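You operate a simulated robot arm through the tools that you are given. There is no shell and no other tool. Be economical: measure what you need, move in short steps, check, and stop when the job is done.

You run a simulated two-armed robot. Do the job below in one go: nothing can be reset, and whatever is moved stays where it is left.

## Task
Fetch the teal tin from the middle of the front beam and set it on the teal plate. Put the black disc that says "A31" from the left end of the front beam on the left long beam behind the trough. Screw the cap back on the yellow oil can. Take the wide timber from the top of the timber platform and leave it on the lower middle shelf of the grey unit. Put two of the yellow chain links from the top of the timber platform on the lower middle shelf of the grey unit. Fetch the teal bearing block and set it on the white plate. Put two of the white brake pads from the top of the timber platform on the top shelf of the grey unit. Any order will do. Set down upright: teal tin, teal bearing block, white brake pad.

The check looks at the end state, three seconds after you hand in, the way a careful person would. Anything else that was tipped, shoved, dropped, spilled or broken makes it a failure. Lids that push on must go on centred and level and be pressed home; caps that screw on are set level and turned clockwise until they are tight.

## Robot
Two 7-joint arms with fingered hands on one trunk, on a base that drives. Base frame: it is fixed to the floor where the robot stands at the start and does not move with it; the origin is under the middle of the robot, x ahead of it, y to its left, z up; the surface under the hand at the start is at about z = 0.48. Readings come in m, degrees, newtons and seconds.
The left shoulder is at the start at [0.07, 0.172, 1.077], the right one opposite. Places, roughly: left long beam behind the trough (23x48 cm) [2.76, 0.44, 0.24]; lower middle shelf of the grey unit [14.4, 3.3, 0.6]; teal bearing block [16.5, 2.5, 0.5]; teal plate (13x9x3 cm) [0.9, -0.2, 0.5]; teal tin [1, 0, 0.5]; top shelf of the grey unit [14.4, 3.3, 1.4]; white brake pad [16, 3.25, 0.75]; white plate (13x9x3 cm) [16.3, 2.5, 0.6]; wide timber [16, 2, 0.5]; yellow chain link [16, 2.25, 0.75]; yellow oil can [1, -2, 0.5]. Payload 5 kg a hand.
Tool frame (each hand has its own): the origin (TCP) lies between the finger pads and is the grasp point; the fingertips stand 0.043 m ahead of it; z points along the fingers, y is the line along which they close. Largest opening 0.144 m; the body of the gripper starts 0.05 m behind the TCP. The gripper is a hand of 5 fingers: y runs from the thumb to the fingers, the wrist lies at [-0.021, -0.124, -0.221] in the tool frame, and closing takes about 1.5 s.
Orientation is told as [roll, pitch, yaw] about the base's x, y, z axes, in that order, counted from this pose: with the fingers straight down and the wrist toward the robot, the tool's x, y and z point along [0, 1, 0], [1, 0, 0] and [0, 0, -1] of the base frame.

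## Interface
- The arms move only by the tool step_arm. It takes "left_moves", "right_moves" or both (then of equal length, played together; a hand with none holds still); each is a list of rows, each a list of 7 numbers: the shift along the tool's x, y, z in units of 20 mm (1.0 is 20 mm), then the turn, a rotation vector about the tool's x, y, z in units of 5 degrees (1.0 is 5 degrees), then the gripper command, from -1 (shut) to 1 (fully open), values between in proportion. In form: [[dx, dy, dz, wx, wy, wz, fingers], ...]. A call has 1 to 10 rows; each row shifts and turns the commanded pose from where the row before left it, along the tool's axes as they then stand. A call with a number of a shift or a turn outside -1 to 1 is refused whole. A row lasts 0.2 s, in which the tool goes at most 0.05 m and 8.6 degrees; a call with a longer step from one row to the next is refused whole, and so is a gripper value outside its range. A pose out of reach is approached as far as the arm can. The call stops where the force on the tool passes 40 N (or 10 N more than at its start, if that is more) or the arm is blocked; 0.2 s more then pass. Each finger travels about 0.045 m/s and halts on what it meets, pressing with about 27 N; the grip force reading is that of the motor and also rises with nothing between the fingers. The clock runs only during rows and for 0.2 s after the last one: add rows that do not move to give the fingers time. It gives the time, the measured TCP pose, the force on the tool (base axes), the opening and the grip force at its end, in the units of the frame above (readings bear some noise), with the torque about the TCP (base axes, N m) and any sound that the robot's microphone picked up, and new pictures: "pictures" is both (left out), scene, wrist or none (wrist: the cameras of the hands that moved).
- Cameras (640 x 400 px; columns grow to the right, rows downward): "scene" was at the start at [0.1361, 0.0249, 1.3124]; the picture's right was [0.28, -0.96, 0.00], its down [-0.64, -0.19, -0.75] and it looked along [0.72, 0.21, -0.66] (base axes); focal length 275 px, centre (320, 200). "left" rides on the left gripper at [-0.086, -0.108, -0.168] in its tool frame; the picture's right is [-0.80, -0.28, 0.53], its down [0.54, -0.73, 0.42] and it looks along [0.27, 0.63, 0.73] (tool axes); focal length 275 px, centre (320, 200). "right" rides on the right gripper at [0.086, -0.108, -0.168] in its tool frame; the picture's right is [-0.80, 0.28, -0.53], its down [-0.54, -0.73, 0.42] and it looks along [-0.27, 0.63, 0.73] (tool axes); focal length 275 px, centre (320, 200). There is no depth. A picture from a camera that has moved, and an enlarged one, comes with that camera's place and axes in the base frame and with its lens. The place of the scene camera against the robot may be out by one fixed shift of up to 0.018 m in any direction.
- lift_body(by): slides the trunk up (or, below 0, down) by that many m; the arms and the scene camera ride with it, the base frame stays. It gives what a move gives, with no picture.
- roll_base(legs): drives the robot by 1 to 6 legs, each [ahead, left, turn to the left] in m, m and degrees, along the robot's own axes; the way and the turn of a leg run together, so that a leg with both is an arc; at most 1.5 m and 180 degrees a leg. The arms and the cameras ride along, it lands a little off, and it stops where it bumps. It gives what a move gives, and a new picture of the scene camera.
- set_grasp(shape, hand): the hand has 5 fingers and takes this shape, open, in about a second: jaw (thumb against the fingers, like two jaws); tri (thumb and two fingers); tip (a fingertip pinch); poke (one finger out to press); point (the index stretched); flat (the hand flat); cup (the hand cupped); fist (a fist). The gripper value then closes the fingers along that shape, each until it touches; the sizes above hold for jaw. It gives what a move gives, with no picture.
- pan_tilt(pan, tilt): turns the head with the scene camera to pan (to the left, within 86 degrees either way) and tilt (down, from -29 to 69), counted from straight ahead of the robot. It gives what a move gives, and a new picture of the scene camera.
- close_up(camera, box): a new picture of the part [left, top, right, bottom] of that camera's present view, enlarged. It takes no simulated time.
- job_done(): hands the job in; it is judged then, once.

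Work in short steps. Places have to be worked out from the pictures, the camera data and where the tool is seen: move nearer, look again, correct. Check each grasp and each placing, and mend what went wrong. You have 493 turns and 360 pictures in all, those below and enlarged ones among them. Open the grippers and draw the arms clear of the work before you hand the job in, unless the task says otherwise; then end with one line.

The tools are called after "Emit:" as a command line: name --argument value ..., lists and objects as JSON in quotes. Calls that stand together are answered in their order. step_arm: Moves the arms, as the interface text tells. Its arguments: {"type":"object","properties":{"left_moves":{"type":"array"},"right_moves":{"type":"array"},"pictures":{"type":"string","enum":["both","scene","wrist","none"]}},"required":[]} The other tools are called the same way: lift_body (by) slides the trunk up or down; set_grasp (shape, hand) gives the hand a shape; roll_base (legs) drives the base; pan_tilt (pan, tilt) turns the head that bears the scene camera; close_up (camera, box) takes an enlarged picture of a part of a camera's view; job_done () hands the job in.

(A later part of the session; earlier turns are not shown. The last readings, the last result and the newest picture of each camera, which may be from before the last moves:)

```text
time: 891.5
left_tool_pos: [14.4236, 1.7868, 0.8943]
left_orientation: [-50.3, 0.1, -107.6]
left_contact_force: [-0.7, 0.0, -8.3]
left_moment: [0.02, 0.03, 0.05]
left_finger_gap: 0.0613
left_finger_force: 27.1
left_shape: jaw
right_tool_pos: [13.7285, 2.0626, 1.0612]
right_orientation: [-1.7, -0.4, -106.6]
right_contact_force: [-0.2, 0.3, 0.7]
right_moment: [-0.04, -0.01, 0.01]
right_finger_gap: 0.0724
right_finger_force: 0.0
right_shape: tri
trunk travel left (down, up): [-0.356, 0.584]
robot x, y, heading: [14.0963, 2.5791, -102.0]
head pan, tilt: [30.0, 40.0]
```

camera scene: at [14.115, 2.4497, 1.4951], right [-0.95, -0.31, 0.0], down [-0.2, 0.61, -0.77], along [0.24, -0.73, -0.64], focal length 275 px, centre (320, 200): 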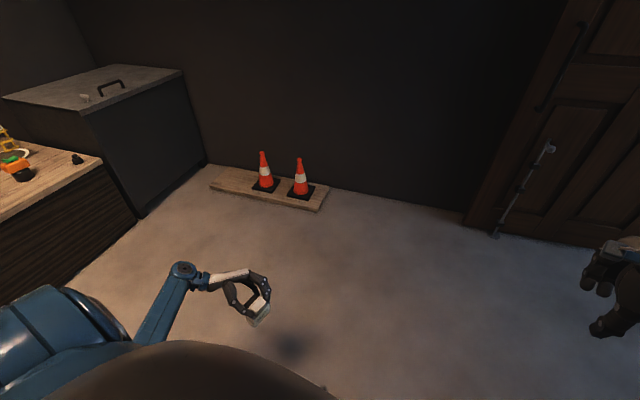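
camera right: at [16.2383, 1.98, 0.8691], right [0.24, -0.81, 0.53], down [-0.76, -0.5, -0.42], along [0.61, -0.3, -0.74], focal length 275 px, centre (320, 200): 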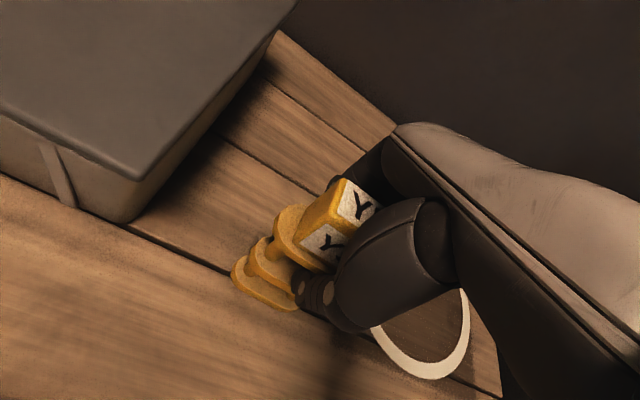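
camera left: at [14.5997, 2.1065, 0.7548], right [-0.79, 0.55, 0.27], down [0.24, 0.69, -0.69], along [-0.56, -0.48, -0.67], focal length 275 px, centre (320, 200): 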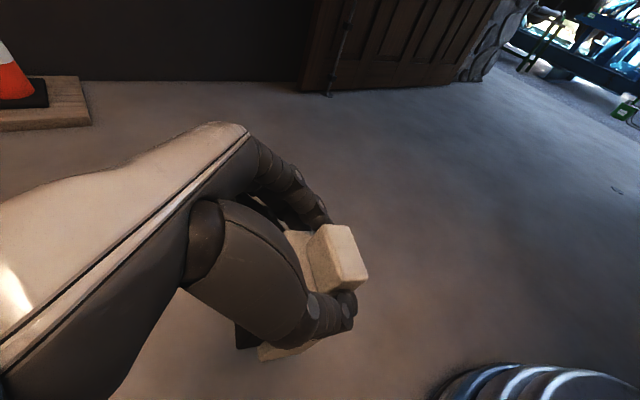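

Emit:
step_arm --right_moves '[[0, -1, 0, 0, 0, 0, 0], [0, -1, 0, 0, 0, 0, 0], [0, -1, 0, 0, 0, 0, 0], [0, -1, 0, 0, 0, 0, 0], [0, -1, 0, 0, 0, 0, 0], [0, -1, 0, 0, 0, 0, 0]]' --left_moves '[[0, 0.7, 0, 0, 0, 0, -1], [0, 0.7, 0, 0, 0, 0, -1], [0, 0.7, 0, 0, 0, 0, -1], [0, 0.7, 0, 0, 0, 0, -1], [0, 0.7, 0, 0, 0, 0, -1], [0, 0, 0, 0, 0, 0, -1]]' --pictures "none"

Emit:
roll_base --legs '[[0.75, 0, 0], [0, 0, -168], [0, -1.0, 0]]'

Emit:
lift_body --by 0.38

Emit:
lift_body --by 0.19

```text
time: 892.9
left_tool_pos: [14.4011, 1.7205, 0.8937]
left_orientation: [-50.4, 0.1, -107.5]
left_contact_force: [0.1, -0.5, -8.5]
left_moment: [-0.05, -0.04, 0.03]
left_finger_gap: 0.0613
left_finger_force: 26.6
left_shape: jaw
right_tool_pos: [13.7422, 2.0964, 1.0653]
right_orientation: [-1.6, -0.4, -106.6]
right_contact_force: [0.4, 1.2, 0.2]
right_moment: [-0.01, 0.01, -0.03]
right_finger_gap: 0.0722
right_finger_force: 0.1
right_shape: tri
right hand out of reach, approached as far as the arm can: row 2, 3, 4, 5, 6
trunk travel left (down, up): [-0.356, 0.584]
robot x, y, heading: [14.0931, 2.5771, -101.7]
head pan, tilt: [30.0, 40.0]
```

```text
time: 908.5
left_tool_pos: [14.3953, 2.6483, 0.8926]
left_orientation: [-50.5, 0.1, 89.6]
left_contact_force: [0.0, 0.8, -7.7]
left_moment: [0.04, -0.02, -0.01]
left_finger_gap: 0.0606
left_finger_force: 27.2
left_shape: jaw
right_tool_pos: [15.1363, 2.4842, 1.0647]
right_orientation: [-1.7, -0.3, 90.6]
right_contact_force: [1.0, -0.4, -0.3]
right_moment: [0.0, -0.05, 0.02]
right_finger_gap: 0.072
right_finger_force: 0.1
right_shape: tri
trunk travel left (down, up): [-0.356, 0.584]
robot x, y, heading: [14.9431, 1.9148, 95.3]
head pan, tilt: [30.0, 40.0]
camera scene: at [14.8953, 2.0405, 1.495], right [0.81, 0.58, 0.0], down [0.37, -0.52, -0.77], along [-0.44, 0.62, -0.64], focal length 275 px, centre (320, 200)
```

scene: 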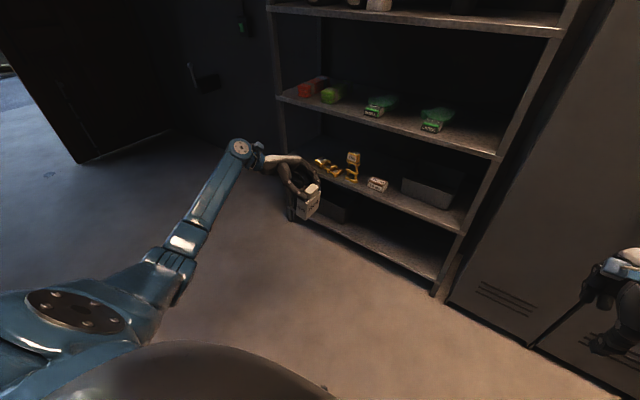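

```text
time: 912.2
left_tool_pos: [14.3956, 2.6486, 1.2714]
left_orientation: [-50.4, 0.1, 89.6]
left_contact_force: [0.3, -0.1, -8.4]
left_moment: [0.0, 0.07, 0.02]
left_finger_gap: 0.0604
left_finger_force: 27.3
left_shape: jaw
right_tool_pos: [15.1361, 2.4843, 1.4471]
right_orientation: [-1.7, -0.4, 90.6]
right_contact_force: [-0.6, -0.7, 0.7]
right_moment: [0.02, 0.02, 0.0]
right_finger_gap: 0.0723
right_finger_force: 0.0
right_shape: tri
trunk travel left (down, up): [-0.736, 0.204]
robot x, y, heading: [14.947, 1.9167, 95.7]
head pan, tilt: [30.0, 40.0]
```

```text
time: 914.3
left_tool_pos: [14.396, 2.6486, 1.462]
left_orientation: [-50.4, 0.1, 89.7]
left_contact_force: [0.5, 0.5, -8.2]
left_moment: [-0.02, 0.04, 0.01]
left_finger_gap: 0.0607
left_finger_force: 26.9
left_shape: jaw
right_tool_pos: [15.137, 2.4849, 1.6346]
right_orientation: [-1.7, -0.4, 90.6]
right_contact_force: [-0.7, -0.2, -0.2]
right_moment: [0.0, -0.01, 0.01]
right_finger_gap: 0.0723
right_finger_force: 0.1
right_shape: tri
trunk travel left (down, up): [-0.926, 0.014]
robot x, y, heading: [14.9449, 1.9194, 95.4]
head pan, tilt: [30.0, 40.0]
```

Emit:
roll_base --legs '[[0, 0, -5.4], [0.34, 0, 0]]'

Emit:
close_up --camera "scene" --box '[180, 40, 440, 240]'

```text
time: 917.0
left_tool_pos: [14.4729, 3.0356, 1.4642]
left_orientation: [-50.4, 0.0, 83.9]
left_contact_force: [0.0, -0.9, -8.3]
left_moment: [0.05, 0.05, 0.07]
left_finger_gap: 0.0607
left_finger_force: 27.5
left_shape: jaw
right_tool_pos: [15.1913, 2.8003, 1.6361]
right_orientation: [-1.7, -0.5, 84.9]
right_contact_force: [0.0, -0.5, -0.7]
right_moment: [0.05, -0.02, -0.02]
right_finger_gap: 0.0723
right_finger_force: 0.1
right_shape: tri
trunk travel left (down, up): [-0.926, 0.014]
robot x, y, heading: [14.9439, 2.261, 89.7]
head pan, tilt: [30.0, 40.0]
camera scene: at [14.9076, 2.3815, 2.0654], right [0.87, 0.5, 0.0], down [0.32, -0.56, -0.77], along [-0.38, 0.67, -0.64], focal length 275 px, centre (320, 200)
```

scene: 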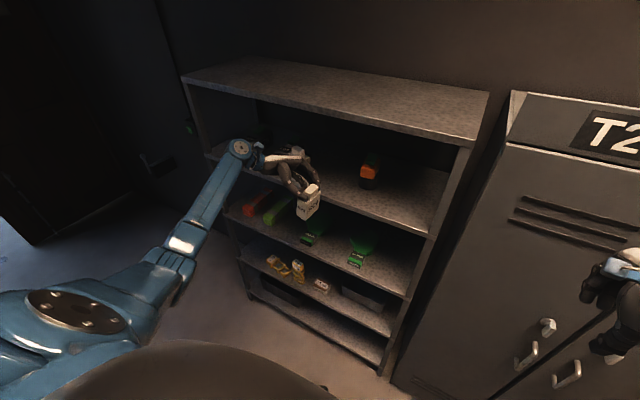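

```text
2.00 times, centred on (310, 140) of scene
camera zoom: at [14.9076, 2.3815, 2.0654], right [0.87, 0.5, 0.0], down [0.32, -0.56, -0.77], along [-0.38, 0.67, -0.64], focal length 550 px, centre (340, 320)
```

zoom: 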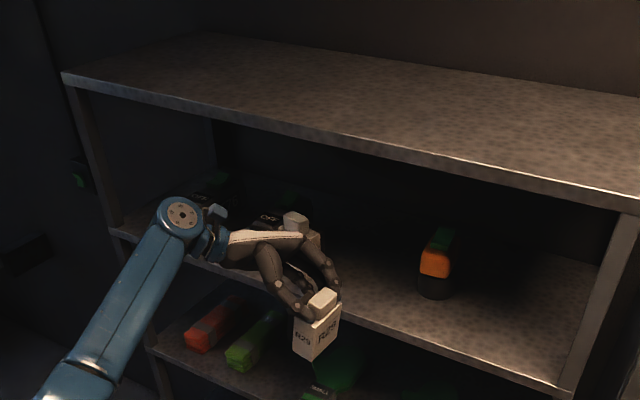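

The pad's bottom is about level with the shelf, so I'll raise another 3 cm and drive in.

Emit:
step_arm --left_moves '[[-0.75, 0, -0.63, 0, 0, 0, -1], [-0.75, 0, -0.63, 0, 0, 0, -1], [0, 0, 0, 0, 0, 0, -1]]' --pictures "none"

Emit:
roll_base --legs '[[0.18, 0, 0]]'

Emit:
close_up --camera "scene" --box '[180, 60, 440, 240]'

```text
time: 917.8
left_tool_pos: [14.4704, 3.039, 1.5021]
left_orientation: [-50.4, 0.1, 84.0]
left_contact_force: [0.5, 0.2, -7.5]
left_moment: [0.01, 0.02, 0.01]
left_finger_gap: 0.0605
left_finger_force: 26.9
left_shape: jaw
right_tool_pos: [15.193, 2.8015, 1.6372]
right_orientation: [-1.7, -0.4, 84.9]
right_contact_force: [-0.5, 0.4, 0.4]
right_moment: [0.01, -0.03, -0.03]
right_finger_gap: 0.0722
right_finger_force: 0.1
right_shape: tri
trunk travel left (down, up): [-0.926, 0.014]
robot x, y, heading: [14.9483, 2.2581, 89.5]
head pan, tilt: [30.0, 40.0]
```

```text
time: 919.3
left_tool_pos: [14.4672, 3.2141, 1.5023]
left_orientation: [-50.4, 0.2, 84.2]
left_contact_force: [2.9, -1.8, -3.6]
left_moment: [0.14, 0.54, 0.06]
left_finger_gap: 0.0605
left_finger_force: 26.8
left_shape: jaw
right_tool_pos: [15.1902, 2.979, 1.6366]
right_orientation: [-1.7, -0.6, 85.2]
right_contact_force: [-0.2, -1.0, 0.5]
right_moment: [0.05, -0.04, -0.02]
right_finger_gap: 0.0722
right_finger_force: 0.2
right_shape: tri
trunk travel left (down, up): [-0.926, 0.014]
robot x, y, heading: [14.9424, 2.4412, 90.2]
head pan, tilt: [30.0, 40.0]
camera scene: at [14.9075, 2.5595, 2.0653], right [0.87, 0.5, 0.0], down [0.32, -0.55, -0.77], along [-0.38, 0.66, -0.64], focal length 275 px, centre (320, 200)
```

scene: 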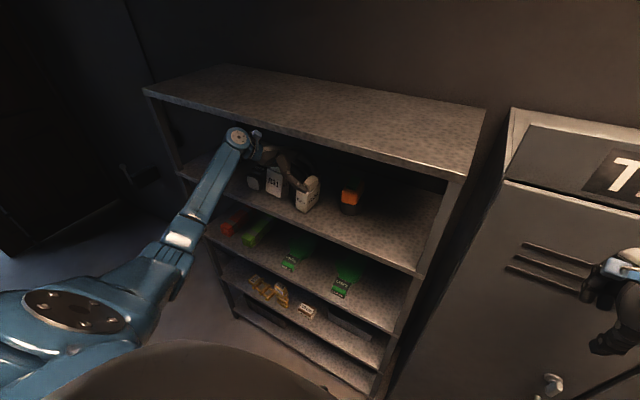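

```text
2.22 times, centred on (310, 150) of scene
camera zoom: at [14.9075, 2.5595, 2.0653], right [0.87, 0.5, 0.0], down [0.32, -0.55, -0.77], along [-0.38, 0.66, -0.64], focal length 611 px, centre (342, 311)
```

zoom: 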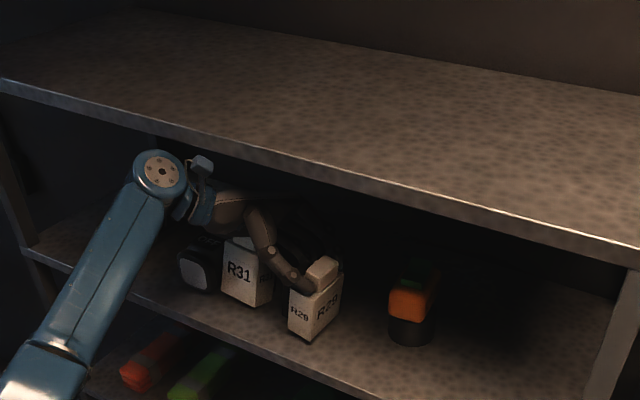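

There's a light sideways contact, probably with R31's knob. I'll shift 2.5 cm right and re-read the force.

Emit:
roll_base --legs '[[0, -0.027, 0]]'

Emit:
lift_body --by -0.012

Emit:
close_up --camera "left" --box '[160, 60, 520, 340]'

```text
time: 920.1
left_tool_pos: [14.4893, 3.2156, 1.4993]
left_orientation: [-50.6, 0.3, 84.2]
left_contact_force: [-1.3, -0.2, -7.1]
left_moment: [0.03, -0.01, 0.02]
left_finger_gap: 0.0606
left_finger_force: 26.6
left_shape: jaw
right_tool_pos: [15.2131, 2.9826, 1.6373]
right_orientation: [-1.9, -0.6, 85.3]
right_contact_force: [0.3, -0.2, -0.2]
right_moment: [0.02, -0.14, -0.03]
right_finger_gap: 0.0724
right_finger_force: 0.1
right_shape: tri
trunk travel left (down, up): [-0.926, 0.014]
robot x, y, heading: [14.9741, 2.4413, 90.0]
head pan, tilt: [30.0, 40.0]
camera scene: at [14.9288, 2.5639, 2.065], right [0.87, 0.5, 0.0], down [0.32, -0.56, -0.76], along [-0.38, 0.66, -0.64], focal length 275 px, centre (320, 200)
```

scene: 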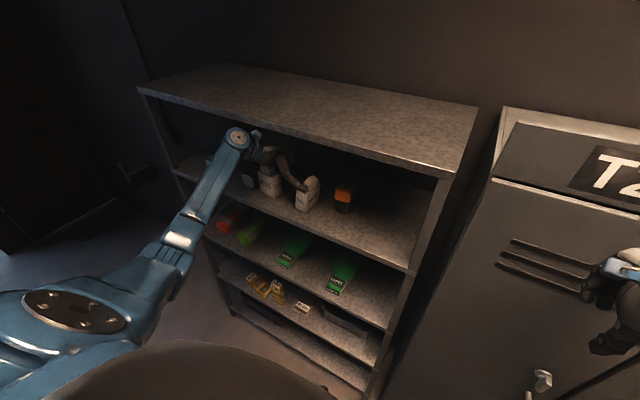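

```text
time: 920.8
left_tool_pos: [14.5016, 3.2162, 1.4895]
left_orientation: [-50.2, 0.3, 84.2]
left_contact_force: [0.6, 2.5, 2.0]
left_moment: [-0.04, -0.07, 0.0]
left_finger_gap: 0.0606
left_finger_force: 27.5
left_shape: jaw
right_tool_pos: [15.2244, 2.9823, 1.623]
right_orientation: [-1.6, -0.4, 85.1]
right_contact_force: [0.6, -0.6, -0.6]
right_moment: [0.02, 0.07, 0.03]
right_finger_gap: 0.0722
right_finger_force: 0.2
right_shape: tri
trunk travel left (down, up): [-0.914, 0.026]
robot x, y, heading: [14.9725, 2.4414, 90.3]
head pan, tilt: [30.0, 40.0]
```

```text
1.43 times, centred on (340, 200) of left
camera zoom: at [14.4163, 3.1168, 1.6641], right [0.89, -0.37, 0.27], down [-0.1, -0.72, -0.68], along [0.45, 0.58, -0.68], focal length 393 px, centre (291, 200)
```

zoom: 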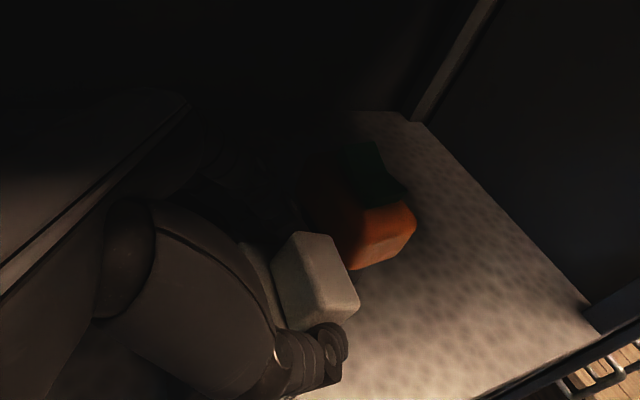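

R29 already rests on the shelf (support force). I'll open, withdraw up-left along the fingers' direction, then back out.

Emit:
step_arm --left_moves '[[0, 0, 0, 0, 0, 0, -0.6], [0, 0, 0, 0, 0, 0, -0.1], [0, 0, 0, 0, 0, 0, 0.3], [0, 0, 0, 0, 0, 0, 0.5], [0, 0, 0, 0, 0, 0, 0.5], [0, 0, 0, 0, 0, 0, 0.5]]' --pictures "none"

Emit:
step_arm --left_moves '[[0, 0, -0.5, 0, 0, 0, 0.5], [0, 0, -0.7, 0, 0, 0, 0.5], [0, 0, -0.8, 0, 0, 0, 0.5], [0, 0, -0.8, 0, 0, 0, 0.5], [0, 0, -0.8, 0, 0, 0, 0.5], [0, 0, -0.6, 0, 0, 0, 0.5]]' --pictures "none"

Emit:
close_up --camera "scene" --box '[180, 60, 440, 240]'

```text
time: 922.1
left_tool_pos: [14.4967, 3.2163, 1.4886]
left_orientation: [-50.3, 0.3, 84.3]
left_contact_force: [0.4, -0.2, 0.2]
left_moment: [0.01, 0.01, 0.03]
left_finger_gap: 0.1078
left_finger_force: 0.1
left_shape: jaw
right_tool_pos: [15.2197, 2.9822, 1.6227]
right_orientation: [-1.5, -0.5, 85.2]
right_contact_force: [0.8, -0.2, 0.4]
right_moment: [-0.05, 0.04, 0.05]
right_finger_gap: 0.0722
right_finger_force: 0.0
right_shape: tri
trunk travel left (down, up): [-0.914, 0.026]
robot x, y, heading: [14.9714, 2.4374, 90.1]
head pan, tilt: [30.0, 40.0]
```

```text
time: 923.5
left_tool_pos: [14.4358, 3.219, 1.5322]
left_orientation: [-50.6, 1.0, 83.9]
left_contact_force: [-0.2, -0.7, -0.6]
left_moment: [0.02, -0.04, 0.0]
left_finger_gap: 0.1078
left_finger_force: 0.1
left_shape: jaw
right_tool_pos: [15.2198, 2.9817, 1.6231]
right_orientation: [-1.8, -0.4, 85.1]
right_contact_force: [-0.6, -0.7, -0.6]
right_moment: [-0.04, 0.0, 0.02]
right_finger_gap: 0.0721
right_finger_force: 0.0
right_shape: tri
trunk travel left (down, up): [-0.914, 0.026]
robot x, y, heading: [14.9728, 2.4388, 90.0]
head pan, tilt: [30.0, 40.0]
```

```text
2.22 times, centred on (310, 150) of scene
camera zoom: at [14.9384, 2.563, 2.0516], right [0.87, 0.5, 0.0], down [0.32, -0.56, -0.77], along [-0.38, 0.66, -0.64], focal length 611 px, centre (342, 311)
```

zoom: 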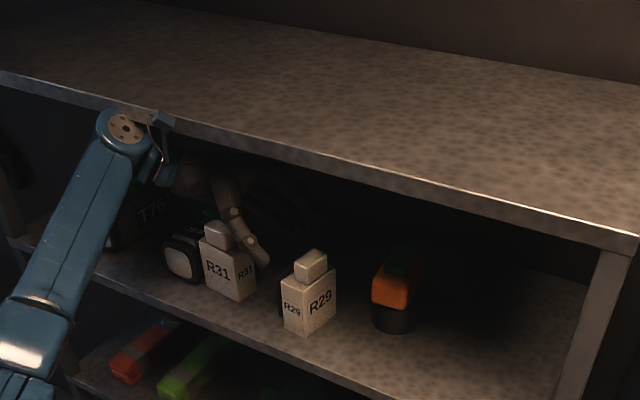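

Both pads stand upright on the top shelf. Backing out straight.

Emit:
roll_base --legs '[[-0.12, 0, 0]]'

Emit:
roll_base --legs '[[-0.4, 0, 0]]'

Emit:
close_up --camera "scene" --box '[180, 30, 440, 230]'

```text
time: 924.8
left_tool_pos: [14.4299, 3.1201, 1.5319]
left_orientation: [-50.5, 0.9, 84.1]
left_contact_force: [-0.5, 1.8, -0.7]
left_moment: [-0.12, -0.08, -0.18]
left_finger_gap: 0.1077
left_finger_force: 0.1
left_shape: jaw
right_tool_pos: [15.2169, 2.8809, 1.6183]
right_orientation: [-1.8, 0.3, 85.2]
right_contact_force: [0.1, 2.1, -0.1]
right_moment: [-0.24, 0.02, 0.03]
right_finger_gap: 0.0724
right_finger_force: 0.1
right_shape: tri
trunk travel left (down, up): [-0.914, 0.026]
robot x, y, heading: [14.9759, 2.3196, 90.1]
head pan, tilt: [30.0, 40.0]
camera scene: at [14.9347, 2.467, 2.0514], right [0.87, 0.5, 0.0], down [0.32, -0.56, -0.76], along [-0.38, 0.66, -0.65], focal length 275 px, centre (320, 200)
```

scene: 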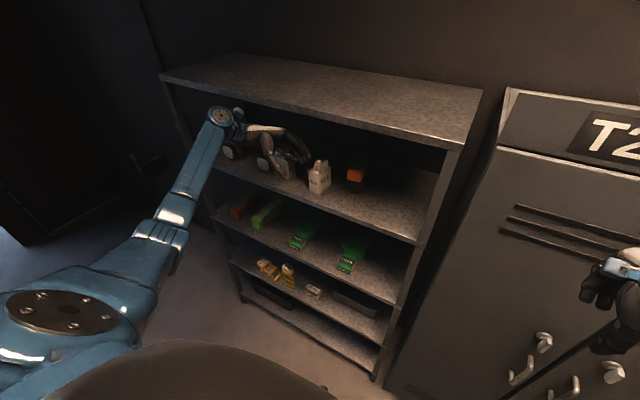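

```text
time: 927.3
left_tool_pos: [14.4332, 2.7116, 1.5385]
left_orientation: [-50.3, 0.4, 84.1]
left_contact_force: [-0.1, 0.7, -0.9]
left_moment: [-0.01, 0.01, -0.03]
left_finger_gap: 0.1078
left_finger_force: 0.1
left_shape: jaw
right_tool_pos: [15.2189, 2.4721, 1.6232]
right_orientation: [-1.6, -0.4, 85.0]
right_contact_force: [-0.7, 1.2, 0.3]
right_moment: [-0.04, -0.02, 0.0]
right_finger_gap: 0.0721
right_finger_force: 0.1
right_shape: tri
trunk travel left (down, up): [-0.914, 0.026]
robot x, y, heading: [14.9737, 1.9237, 89.7]
head pan, tilt: [30.0, 40.0]
camera scene: at [14.9356, 2.0539, 2.0527], right [0.87, 0.5, 0.0], down [0.32, -0.56, -0.76], along [-0.38, 0.66, -0.64], focal length 275 px, centre (320, 200)
```

scene: 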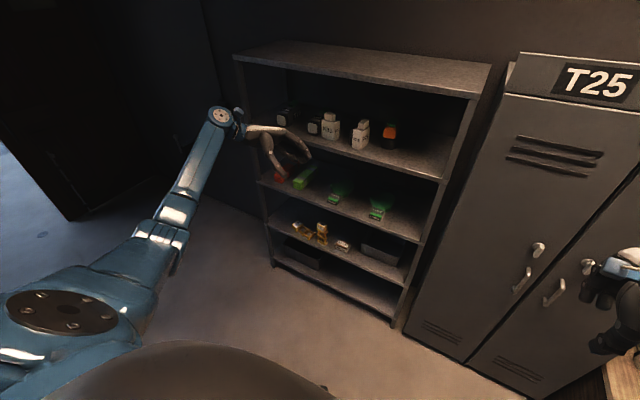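

```text
2.00 times, centred on (310, 130) of scene
camera zoom: at [14.9356, 2.0539, 2.0527], right [0.87, 0.5, 0.0], down [0.32, -0.56, -0.76], along [-0.38, 0.66, -0.64], focal length 550 px, centre (340, 340)
```

zoom: 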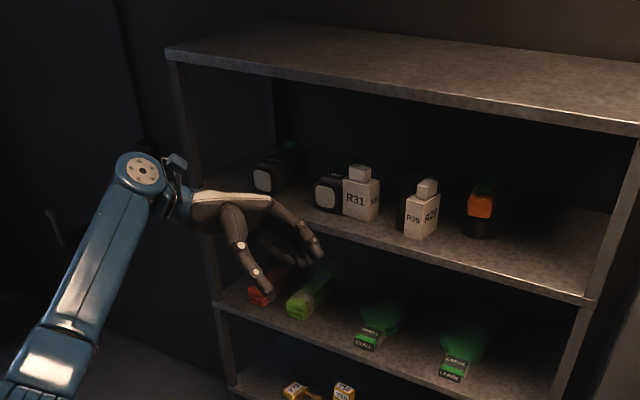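

Everything on the shelves is in place. Last job: the bearing block. I'll turn the left hand back to vertical and bring it in front, then drive to the platform with the trunk low.

Emit:
step_arm --left_moves '[[0, 0, 0, 0, 1, 0, 1], [0, 0, 0, 0, 1, 0, 1], [0, 0, 0, 0, 1, 0, 1], [0, 0, 0, 0, 1, 0, 1], [0, 0, 0, 0, 1, 0, 1], [0, 0, 0, 0, 1, 0, 1], [0, 0, 0, 0, 1, 0, 1], [0, 0, 0, 0, 1, 0, 1], [0, 0, 0, 0, 1, 0, 1], [0, 0, 0, 0, 1, 0, 1]]' --pictures "none"

Emit:
step_arm --left_moves '[[-1, 0.5, 0, 0, 0, 0, 1], [-1, 0.5, 0, 0, 0, 0, 1], [-1, 0.5, 0, 0, 0, 0, 1], [-1, 0.5, 0, 0, 0, 0, 1], [-1, 0.5, 0, 0, 0, 0, 1], [-1, 0.5, 0, 0, 0, 0, 1], [-1, 0.5, 0, 0, 0, 0, 1], [-1, 0.5, 0, 0, 0, 0, 1], [-1, 0.5, 0, 0, 0, 0, 1], [-1, 0.5, 0, 0, 0, 0, 1]]' --pictures "none"

Emit:
lift_body --by -0.4

Emit:
roll_base --legs '[[0, 0, -89.7], [0.42, 0.3, 0]]'

```text
time: 929.5
left_tool_pos: [14.4352, 2.7083, 1.542]
left_orientation: [-0.3, 0.4, 84.1]
left_contact_force: [0.2, -0.2, 0.0]
left_moment: [0.03, -0.01, 0.01]
left_finger_gap: 0.1436
left_finger_force: 0.1
left_shape: jaw
right_tool_pos: [15.22, 2.4676, 1.6233]
right_orientation: [-1.6, -0.4, 85.1]
right_contact_force: [0.1, 0.4, 0.0]
right_moment: [-0.01, 0.02, 0.03]
right_finger_gap: 0.0722
right_finger_force: 0.0
right_shape: tri
trunk travel left (down, up): [-0.914, 0.026]
robot x, y, heading: [14.9759, 1.921, 89.9]
head pan, tilt: [30.0, 40.0]
```

```text
time: 931.7
left_tool_pos: [14.644, 2.7882, 1.5435]
left_orientation: [-0.2, 0.5, 84.1]
left_contact_force: [0.4, -0.2, 0.6]
left_moment: [0.0, 0.03, -0.02]
left_finger_gap: 0.1435
left_finger_force: 0.2
left_shape: jaw
right_tool_pos: [15.2207, 2.4676, 1.6236]
right_orientation: [-1.6, -0.4, 85.1]
right_contact_force: [0.5, 0.7, 0.2]
right_moment: [-0.01, 0.02, 0.05]
right_finger_gap: 0.0724
right_finger_force: 0.1
right_shape: tri
trunk travel left (down, up): [-0.914, 0.026]
robot x, y, heading: [14.9751, 1.925, 90.1]
head pan, tilt: [30.0, 40.0]
```

```text
time: 935.5
left_tool_pos: [14.6415, 2.7858, 1.1442]
left_orientation: [-0.4, 0.3, 84.1]
left_contact_force: [0.3, 0.6, 0.5]
left_moment: [0.0, 0.01, 0.02]
left_finger_gap: 0.1439
left_finger_force: 0.1
left_shape: jaw
right_tool_pos: [15.2189, 2.4667, 1.2243]
right_orientation: [-1.8, -0.4, 85.1]
right_contact_force: [0.1, 0.1, -0.6]
right_moment: [-0.01, -0.01, 0.0]
right_finger_gap: 0.0721
right_finger_force: 0.0
right_shape: tri
trunk travel left (down, up): [-0.514, 0.426]
robot x, y, heading: [14.9716, 1.9218, 90.2]
head pan, tilt: [30.0, 40.0]
```

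```text
time: 942.4
left_tool_pos: [16.2638, 2.5425, 1.1446]
left_orientation: [-0.4, 0.4, -6.5]
left_contact_force: [0.0, -0.5, 1.1]
left_moment: [0.03, -0.02, -0.02]
left_finger_gap: 0.1438
left_finger_force: 0.0
left_shape: jaw
right_tool_pos: [15.9395, 1.9675, 1.224]
right_orientation: [-1.7, -0.4, -5.4]
right_contact_force: [0.1, -0.3, 0.3]
right_moment: [0.0, -0.02, 0.01]
right_finger_gap: 0.0723
right_finger_force: 0.1
right_shape: tri
trunk travel left (down, up): [-0.514, 0.426]
robot x, y, heading: [15.3995, 2.2198, -0.4]
head pan, tilt: [30.0, 40.0]
camera scene: at [15.5277, 2.2605, 1.6532], right [0.49, -0.87, 0.0], down [-0.56, -0.32, -0.77], along [0.67, 0.38, -0.64], focal length 275 px, centre (320, 200)
```

scene: 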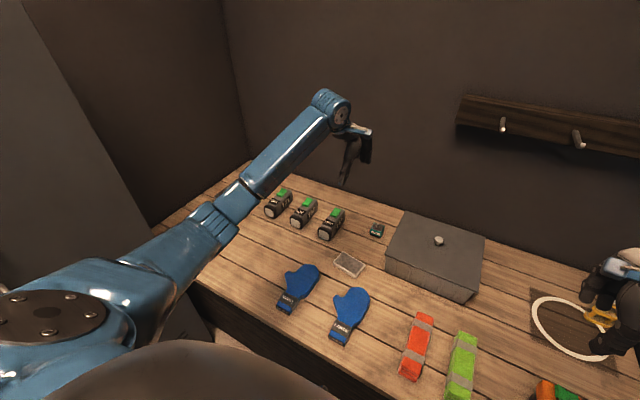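

The block is at about (16.54, 2.496), the white plate at (16.30, 2.545). I'll edge 8 cm closer, raise the right hand, extend the left over the block, and lower the trunk.

Emit:
roll_base --legs '[[0.08, 0.0, 0.4]]'

Emit:
step_arm --left_moves '[[-0.35, 0.9, 0, 0, 0, 0, 0.6], [-0.35, 0.9, 0, 0, 0, 0, 0.6], [-0.35, 0.9, 0, 0, 0, 0, 0.6], [-0.35, 0.9, 0, 0, 0, 0, 0.6], [0, 0.9, 0, 0, 0, 0, 0.6], [0, 0.9, 0, 0, 0, 0, 0.6], [0, 0.9, 0, 0, 0, 0, 0.6], [0, 0.9, 0, 0, 0, 0, 0.6]]' --right_moves '[[0, 0, -1, 0, 0, 0, 0], [0, 0, -1, 0, 0, 0, 0], [0, 0, -1, 0, 0, 0, 0], [0, 0, -1, 0, 0, 0, 0], [0, 0, -1, 0, 0, 0, 0], [0, 0, -1, 0, 0, 0, 0], [0, 0, -1, 0, 0, 0, 0], [0, 0, -1, 0, 0, 0, 0]]' --pictures "none"

Emit:
lift_body --by -0.33

Emit:
close_up --camera "left" --box '[160, 100, 560, 400]'

```text
time: 943.4
left_tool_pos: [16.3362, 2.548, 1.1471]
left_orientation: [-0.4, 0.1, -6.1]
left_contact_force: [-0.6, 0.4, 1.0]
left_moment: [0.02, -0.08, 0.02]
left_finger_gap: 0.1437
left_finger_force: 0.0
left_shape: jaw
right_tool_pos: [16.0157, 1.9704, 1.2256]
right_orientation: [-1.7, -0.6, -5.0]
right_contact_force: [0.2, -0.9, 0.1]
right_moment: [0.01, -0.07, 0.01]
right_finger_gap: 0.0725
right_finger_force: 0.1
right_shape: tri
trunk travel left (down, up): [-0.514, 0.426]
robot x, y, heading: [15.4755, 2.2209, -0.1]
head pan, tilt: [30.0, 40.0]
camera scene: at [15.6001, 2.2611, 1.6538], right [0.5, -0.87, 0.0], down [-0.56, -0.32, -0.77], along [0.67, 0.38, -0.64], focal length 275 px, centre (320, 200)
```

scene: 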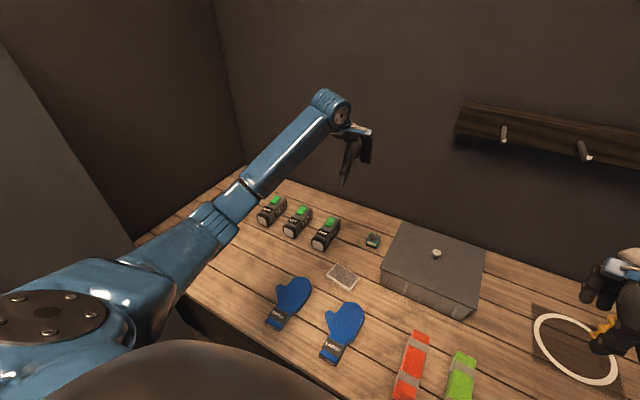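

```text
time: 945.2
left_tool_pos: [16.4803, 2.5066, 1.1429]
left_orientation: [-0.3, 0.3, -6.0]
left_contact_force: [0.2, -0.2, 0.7]
left_moment: [-0.01, 0.0, -0.02]
left_finger_gap: 0.1156
left_finger_force: 0.0
left_shape: jaw
right_tool_pos: [16.0193, 1.9757, 1.384]
right_orientation: [-1.6, -0.5, -5.0]
right_contact_force: [0.4, -0.4, -0.5]
right_moment: [0.02, 0.0, -0.05]
right_finger_gap: 0.0722
right_finger_force: 0.0
right_shape: tri
trunk travel left (down, up): [-0.514, 0.426]
robot x, y, heading: [15.474, 2.2195, -0.2]
head pan, tilt: [30.0, 40.0]
```

```text
time: 948.5
left_tool_pos: [16.4802, 2.506, 0.8135]
left_orientation: [-0.4, 0.3, -6.0]
left_contact_force: [0.1, -0.2, -0.8]
left_moment: [0.01, 0.02, 0.0]
left_finger_gap: 0.1155
left_finger_force: 0.1
left_shape: jaw
right_tool_pos: [16.0187, 1.9765, 1.0548]
right_orientation: [-1.6, -0.3, -5.0]
right_contact_force: [1.2, -0.1, -0.7]
right_moment: [0.0, 0.02, 0.04]
right_finger_gap: 0.0724
right_finger_force: 0.1
right_shape: tri
trunk travel left (down, up): [-0.184, 0.756]
robot x, y, heading: [15.4793, 2.2195, 0.2]
head pan, tilt: [30.0, 40.0]
```

```text
1.33 times, centred on (360, 250) of left
camera zoom: at [16.3632, 2.4326, 0.9828], right [-0.37, -0.77, -0.53], down [-0.67, 0.61, -0.42], along [0.65, 0.2, -0.74], focal length 367 px, centre (267, 133)
```

zoom: 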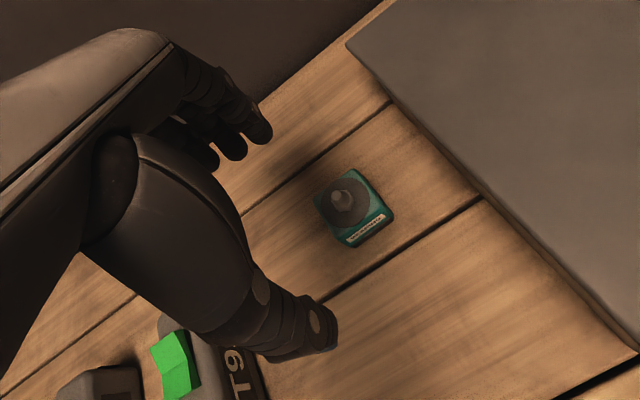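

The block is at (16.533, 2.488), yaw ≈ +11°. I'll align over it, then lower with the trunk.

Emit:
step_arm --left_moves '[[-0.15, 0.7, 0, 0, 0, -0.85, 0.6], [-0.15, 0.7, 0, 0, 0, -0.85, 0.6], [-0.2, 0.7, 0, 0, 0, -0.85, 0.6], [-0.25, 0.65, 0, 0, 0, -0.85, 0.6], [0, 0, 0, 0, 0, 0, 0.6]]' --pictures "none"

Emit:
lift_body --by -0.1

Emit:
close_up --camera "left" --box '[200, 120, 480, 340]'

```text
time: 949.7
left_tool_pos: [16.5346, 2.4903, 0.8138]
left_orientation: [-0.3, 0.3, 11.1]
left_contact_force: [-0.5, 0.6, -0.8]
left_moment: [-0.03, -0.01, -0.01]
left_finger_gap: 0.1155
left_finger_force: 0.0
left_shape: jaw
right_tool_pos: [16.0184, 1.9762, 1.055]
right_orientation: [-1.8, -0.4, -5.0]
right_contact_force: [-0.6, 0.4, -0.4]
right_moment: [-0.04, -0.01, 0.03]
right_finger_gap: 0.0721
right_finger_force: 0.1
right_shape: tri
trunk travel left (down, up): [-0.184, 0.756]
robot x, y, heading: [15.471, 2.2225, -0.3]
head pan, tilt: [30.0, 40.0]
```

```text
time: 951.0
left_tool_pos: [16.5344, 2.49, 0.7139]
left_orientation: [-0.3, 0.4, 11.0]
left_contact_force: [-1.1, 0.5, -0.9]
left_moment: [-0.01, -0.01, 0.0]
left_finger_gap: 0.1155
left_finger_force: 0.1
left_shape: jaw
right_tool_pos: [16.0188, 1.9758, 0.9534]
right_orientation: [-1.7, -0.4, -5.0]
right_contact_force: [-0.9, 0.2, 0.1]
right_moment: [-0.02, -0.04, 0.0]
right_finger_gap: 0.0723
right_finger_force: 0.0
right_shape: tri
trunk travel left (down, up): [-0.084, 0.856]
robot x, y, heading: [15.476, 2.2197, -0.3]
head pan, tilt: [30.0, 40.0]
```

```text
1.82 times, centred on (340, 230) of left
camera zoom: at [16.4448, 2.3859, 0.8833], right [-0.13, -0.84, -0.53], down [-0.82, 0.39, -0.42], along [0.56, 0.38, -0.74], focal length 500 px, centre (284, 146)
```

zoom: 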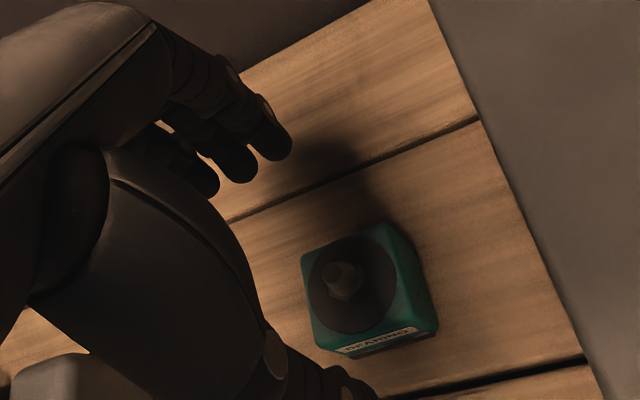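

Centred within 5 mm. Lower 8 cm and close.

Emit:
lift_body --by -0.08

Emit:
step_arm --left_moves '[[0.15, 0.2, 0, 0, 0, 0, 0.3], [0, 0, 0, 0, 0, 0, -0.2], [0, 0, 0, 0, 0, 0, -1], [0, 0, 0, 0, 0, 0, -1], [0, 0, 0, 0, 0, 0, -1], [0, 0, 0, 0, 0, 0, -1]]' --pictures "wrist"

```text
time: 952.2
left_tool_pos: [16.5353, 2.4899, 0.6342]
left_orientation: [-0.4, 0.3, 11.0]
left_contact_force: [-0.2, -0.3, 1.3]
left_moment: [0.0, -0.02, -0.02]
left_finger_gap: 0.1155
left_finger_force: 0.2
left_shape: jaw
right_tool_pos: [16.0174, 1.9768, 0.8757]
right_orientation: [-1.7, -0.4, -5.0]
right_contact_force: [-0.5, -0.4, 0.6]
right_moment: [-0.03, -0.03, 0.03]
right_finger_gap: 0.0724
right_finger_force: 0.2
right_shape: tri
trunk travel left (down, up): [-0.004, 0.936]
robot x, y, heading: [15.4771, 2.2169, -0.1]
head pan, tilt: [30.0, 40.0]
```

```text
time: 953.6
left_tool_pos: [16.5383, 2.4943, 0.6341]
left_orientation: [-0.3, 0.4, 11.1]
left_contact_force: [-2.0, -0.8, -0.1]
left_moment: [0.0, -0.02, -0.03]
left_finger_gap: 0.0521
left_finger_force: 27.4
left_shape: jaw
right_tool_pos: [16.0187, 1.9763, 0.8753]
right_orientation: [-1.6, -0.4, -5.0]
right_contact_force: [0.4, -0.1, 0.0]
right_moment: [-0.01, -0.02, 0.0]
right_finger_gap: 0.0722
right_finger_force: 0.0
right_shape: tri
trunk travel left (down, up): [-0.004, 0.936]
robot x, y, heading: [15.4721, 2.2172, -0.3]
head pan, tilt: [30.0, 40.0]
camera left: at [16.4484, 2.39, 0.8024], right [-0.13, -0.84, -0.53], down [-0.82, 0.39, -0.42], along [0.56, 0.38, -0.74], focal length 275 px, centre (320, 200)
```

left: 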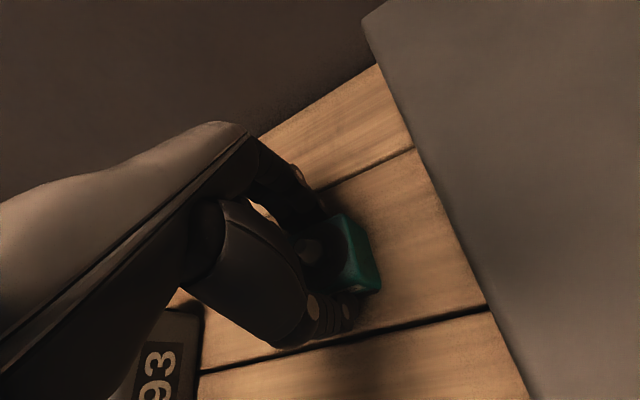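

Gripped. I'll lift 12 cm, move the base back and left towards the plate, and look at it from the wrist.

Emit:
lift_body --by 0.13

Emit:
roll_base --legs '[[-0.17, 0.03, 0]]'

Emit:
close_up --camera "left" --box '[160, 60, 640, 400]'

```text
time: 955.1
left_tool_pos: [16.538, 2.4945, 0.7621]
left_orientation: [-0.3, 0.5, 11.0]
left_contact_force: [-0.2, 0.1, -5.1]
left_moment: [-0.01, -0.01, 0.01]
left_finger_gap: 0.0517
left_finger_force: 27.4
left_shape: jaw
right_tool_pos: [16.019, 1.976, 1.0039]
right_orientation: [-1.7, -0.4, -5.0]
right_contact_force: [0.3, -0.1, -0.5]
right_moment: [-0.01, 0.01, -0.01]
right_finger_gap: 0.0723
right_finger_force: 0.1
right_shape: tri
trunk travel left (down, up): [-0.134, 0.806]
robot x, y, heading: [15.4757, 2.221, -0.2]
head pan, tilt: [30.0, 40.0]
```

```text
time: 956.6
left_tool_pos: [16.3692, 2.5278, 0.7648]
left_orientation: [-0.3, 0.4, 11.3]
left_contact_force: [0.2, 0.0, -4.0]
left_moment: [0.09, -0.02, 0.01]
left_finger_gap: 0.0517
left_finger_force: 26.6
left_shape: jaw
right_tool_pos: [15.8502, 2.0075, 1.0052]
right_orientation: [-1.8, -0.4, -4.7]
right_contact_force: [-0.5, 0.2, 0.8]
right_moment: [-0.05, -0.04, 0.02]
right_finger_gap: 0.072
right_finger_force: 0.1
right_shape: tri
trunk travel left (down, up): [-0.134, 0.806]
robot x, y, heading: [15.3069, 2.2489, 0.2]
head pan, tilt: [30.0, 40.0]
camera scene: at [15.4367, 2.2927, 1.2731], right [0.5, -0.87, 0.0], down [-0.56, -0.32, -0.77], along [0.66, 0.38, -0.64], focal length 275 px, centre (320, 200)
```

scene: 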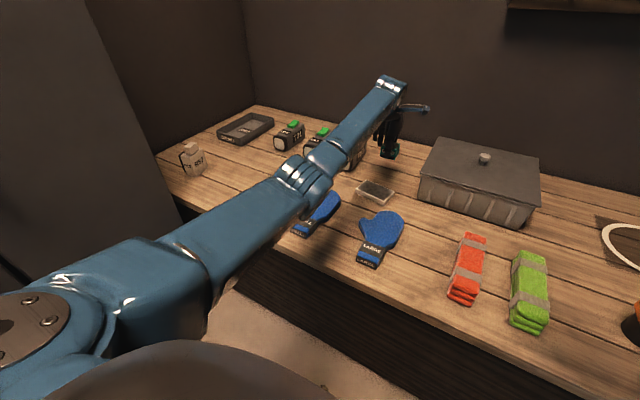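

```text
1.18 times, centred on (400, 230) of left
camera zoom: at [16.2799, 2.4231, 0.933], right [-0.13, -0.84, -0.53], down [-0.82, 0.39, -0.42], along [0.56, 0.38, -0.74], focal length 324 px, centre (226, 165)
```

zoom: 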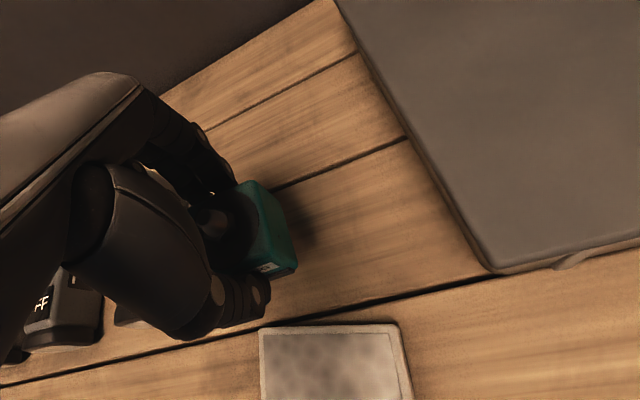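

The plate's centre works out at (16.2675, 2.526). I'll back the base 10 cm and lower until contact.

Emit:
roll_base --legs '[[-0.102, 0, 0]]'

Emit:
lift_body --by -0.085

Emit:
close_up --camera "scene" --box '[320, 100, 480, 220]'

Emit:
close_up --camera "left" --box '[200, 120, 520, 400]'

```text
time: 957.8
left_tool_pos: [16.2666, 2.5272, 0.7644]
left_orientation: [-0.2, 0.3, 11.1]
left_contact_force: [-1.2, 0.9, -3.8]
left_moment: [0.04, -0.02, -0.01]
left_finger_gap: 0.0516
left_finger_force: 27.4
left_shape: jaw
right_tool_pos: [15.7488, 2.0084, 1.0042]
right_orientation: [-1.6, -0.4, -4.8]
right_contact_force: [0.0, 0.4, 0.9]
right_moment: [0.0, -0.05, 0.0]
right_finger_gap: 0.0723
right_finger_force: 0.1
right_shape: tri
trunk travel left (down, up): [-0.134, 0.806]
robot x, y, heading: [15.203, 2.2493, 0.1]
head pan, tilt: [30.0, 40.0]
camera scene: at [15.3341, 2.2925, 1.2731], right [0.5, -0.87, 0.0], down [-0.56, -0.32, -0.77], along [0.66, 0.38, -0.64], focal length 275 px, centre (320, 200)
```

scene: 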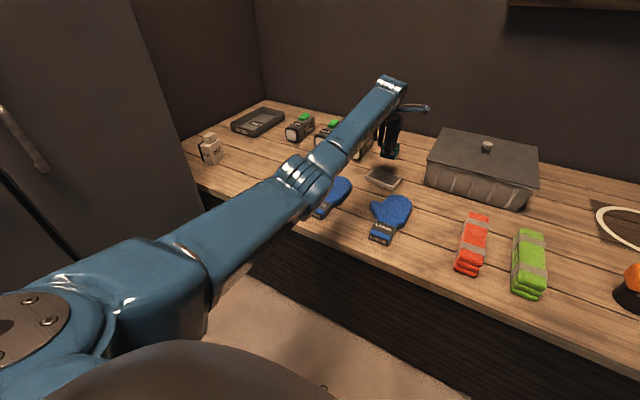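

```text
time: 959.0
left_tool_pos: [16.2679, 2.5265, 0.68]
left_orientation: [-0.3, 0.3, 11.1]
left_contact_force: [-0.1, -1.1, -4.9]
left_moment: [0.03, -0.02, 0.0]
left_finger_gap: 0.0517
left_finger_force: 26.9
left_shape: jaw
right_tool_pos: [15.7485, 2.0082, 0.9209]
right_orientation: [-1.6, -0.5, -4.9]
right_contact_force: [0.1, -0.6, 0.1]
right_moment: [0.01, 0.02, 0.01]
right_finger_gap: 0.0723
right_finger_force: 0.0
right_shape: tri
trunk travel left (down, up): [-0.049, 0.891]
robot x, y, heading: [15.2019, 2.2484, -0.1]
head pan, tilt: [30.0, 40.0]
```

```text
3.33 times, centred on (400, 160) of scene
camera zoom: at [15.3346, 2.2924, 1.1882], right [0.5, -0.87, 0.0], down [-0.56, -0.32, -0.77], along [0.66, 0.38, -0.64], focal length 916 px, centre (53, 333)
```

zoom: 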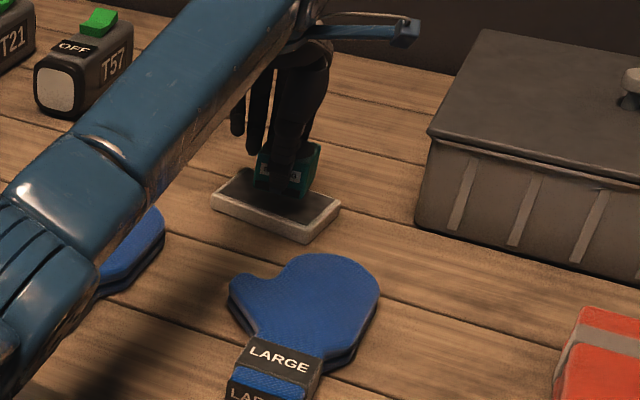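

```text
1.43 times, centred on (360, 260) of left
camera zoom: at [16.1778, 2.422, 0.8482], right [-0.13, -0.84, -0.53], down [-0.82, 0.39, -0.42], along [0.56, 0.38, -0.74], focal length 393 px, centre (263, 114)
```

zoom: 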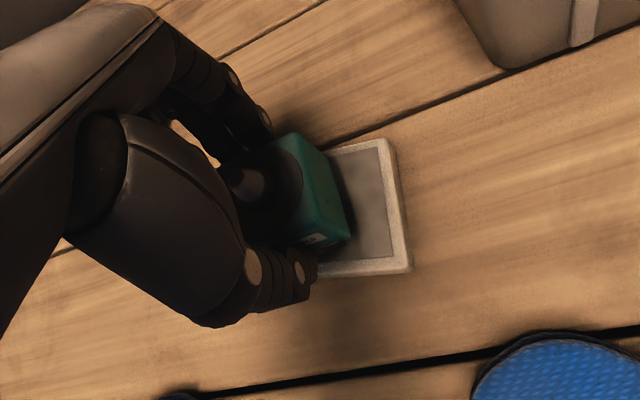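

Well over the plate. Lowering in small steps.

Emit:
lift_body --by -0.012

Emit:
lift_body --by -0.004

Emit:
lift_body --by -0.004

```text
time: 959.6
left_tool_pos: [16.2685, 2.5265, 0.6674]
left_orientation: [-0.3, 0.3, 11.2]
left_contact_force: [-1.1, -0.5, -4.3]
left_moment: [0.02, -0.05, 0.02]
left_finger_gap: 0.0516
left_finger_force: 26.8
left_shape: jaw
right_tool_pos: [15.7489, 2.0073, 0.9086]
right_orientation: [-1.6, -0.4, -5.0]
right_contact_force: [-0.1, -0.1, -0.6]
right_moment: [-0.02, -0.05, 0.02]
right_finger_gap: 0.0723
right_finger_force: 0.1
right_shape: tri
trunk travel left (down, up): [-0.037, 0.903]
robot x, y, heading: [15.2054, 2.2468, -0.1]
head pan, tilt: [30.0, 40.0]
```

```text
time: 960.1
left_tool_pos: [16.2682, 2.5265, 0.6641]
left_orientation: [-0.2, 0.5, 11.1]
left_contact_force: [-0.1, 0.1, -4.1]
left_moment: [0.03, -0.04, -0.01]
left_finger_gap: 0.0516
left_finger_force: 27.0
left_shape: jaw
right_tool_pos: [15.7487, 2.0086, 0.9036]
right_orientation: [-1.7, -0.4, -4.8]
right_contact_force: [-0.8, 0.3, 0.7]
right_moment: [0.01, -0.03, -0.01]
right_finger_gap: 0.0721
right_finger_force: 0.2
right_shape: tri
trunk travel left (down, up): [-0.033, 0.907]
robot x, y, heading: [15.203, 2.2488, -0.2]
head pan, tilt: [30.0, 40.0]
```

```text
time: 960.6
left_tool_pos: [16.2679, 2.5271, 0.6588]
left_orientation: [-0.3, 0.4, 11.0]
left_contact_force: [-0.3, -0.4, -5.2]
left_moment: [0.04, -0.03, 0.01]
left_finger_gap: 0.0515
left_finger_force: 26.8
left_shape: jaw
right_tool_pos: [15.7477, 2.0081, 0.8984]
right_orientation: [-1.7, -0.4, -4.8]
right_contact_force: [-0.2, 0.4, -1.2]
right_moment: [0.02, 0.02, -0.02]
right_finger_gap: 0.0724
right_finger_force: 0.1
right_shape: tri
trunk travel left (down, up): [-0.029, 0.911]
robot x, y, heading: [15.2048, 2.2479, -0.1]
head pan, tilt: [30.0, 40.0]
```

Emit:
lift_body --by -0.004

Emit:
lift_body --by -0.004

Emit:
lift_body --by -0.004

```text
time: 961.2
left_tool_pos: [16.2673, 2.5269, 0.6546]
left_orientation: [-0.2, 0.3, 11.1]
left_contact_force: [0.0, 0.3, -1.1]
left_moment: [0.04, -0.13, -0.01]
left_finger_gap: 0.0518
left_finger_force: 26.4
left_shape: jaw
right_tool_pos: [15.7491, 2.0077, 0.8941]
right_orientation: [-1.7, -0.4, -4.9]
right_contact_force: [0.7, -0.3, -0.9]
right_moment: [0.01, 0.02, 0.01]
right_finger_gap: 0.0724
right_finger_force: 0.1
right_shape: tri
trunk travel left (down, up): [-0.025, 0.915]
robot x, y, heading: [15.2084, 2.2457, 0.1]
head pan, tilt: [30.0, 40.0]
```

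```text
time: 961.7
left_tool_pos: [16.267, 2.5262, 0.6549]
left_orientation: [-0.3, 0.0, 11.1]
left_contact_force: [1.0, 0.5, 11.6]
left_moment: [0.04, -0.11, 0.0]
left_finger_gap: 0.0522
left_finger_force: 27.3
left_shape: jaw
right_tool_pos: [15.7471, 2.0068, 0.8929]
right_orientation: [-1.7, -0.5, -4.8]
right_contact_force: [0.0, -0.1, 0.3]
right_moment: [0.02, -0.03, -0.01]
right_finger_gap: 0.0724
right_finger_force: 0.0
right_shape: tri
trunk travel left (down, up): [-0.021, 0.919]
robot x, y, heading: [15.2031, 2.2561, 0.1]
head pan, tilt: [30.0, 40.0]
```

```text
time: 962.2
left_tool_pos: [16.2685, 2.5274, 0.6537]
left_orientation: [-0.4, -0.2, 11.1]
left_contact_force: [3.2, 1.7, 27.5]
left_moment: [0.05, -0.12, -0.06]
left_finger_gap: 0.0534
left_finger_force: 27.1
left_shape: jaw
right_tool_pos: [15.7456, 2.0072, 0.8897]
right_orientation: [-1.5, -0.6, -4.9]
right_contact_force: [1.2, 0.1, -0.1]
right_moment: [-0.02, 0.05, 0.0]
right_finger_gap: 0.0721
right_finger_force: 0.1
right_shape: tri
trunk travel left (down, up): [-0.017, 0.923]
robot x, y, heading: [15.2009, 2.2478, -0.1]
head pan, tilt: [30.0, 40.0]
```

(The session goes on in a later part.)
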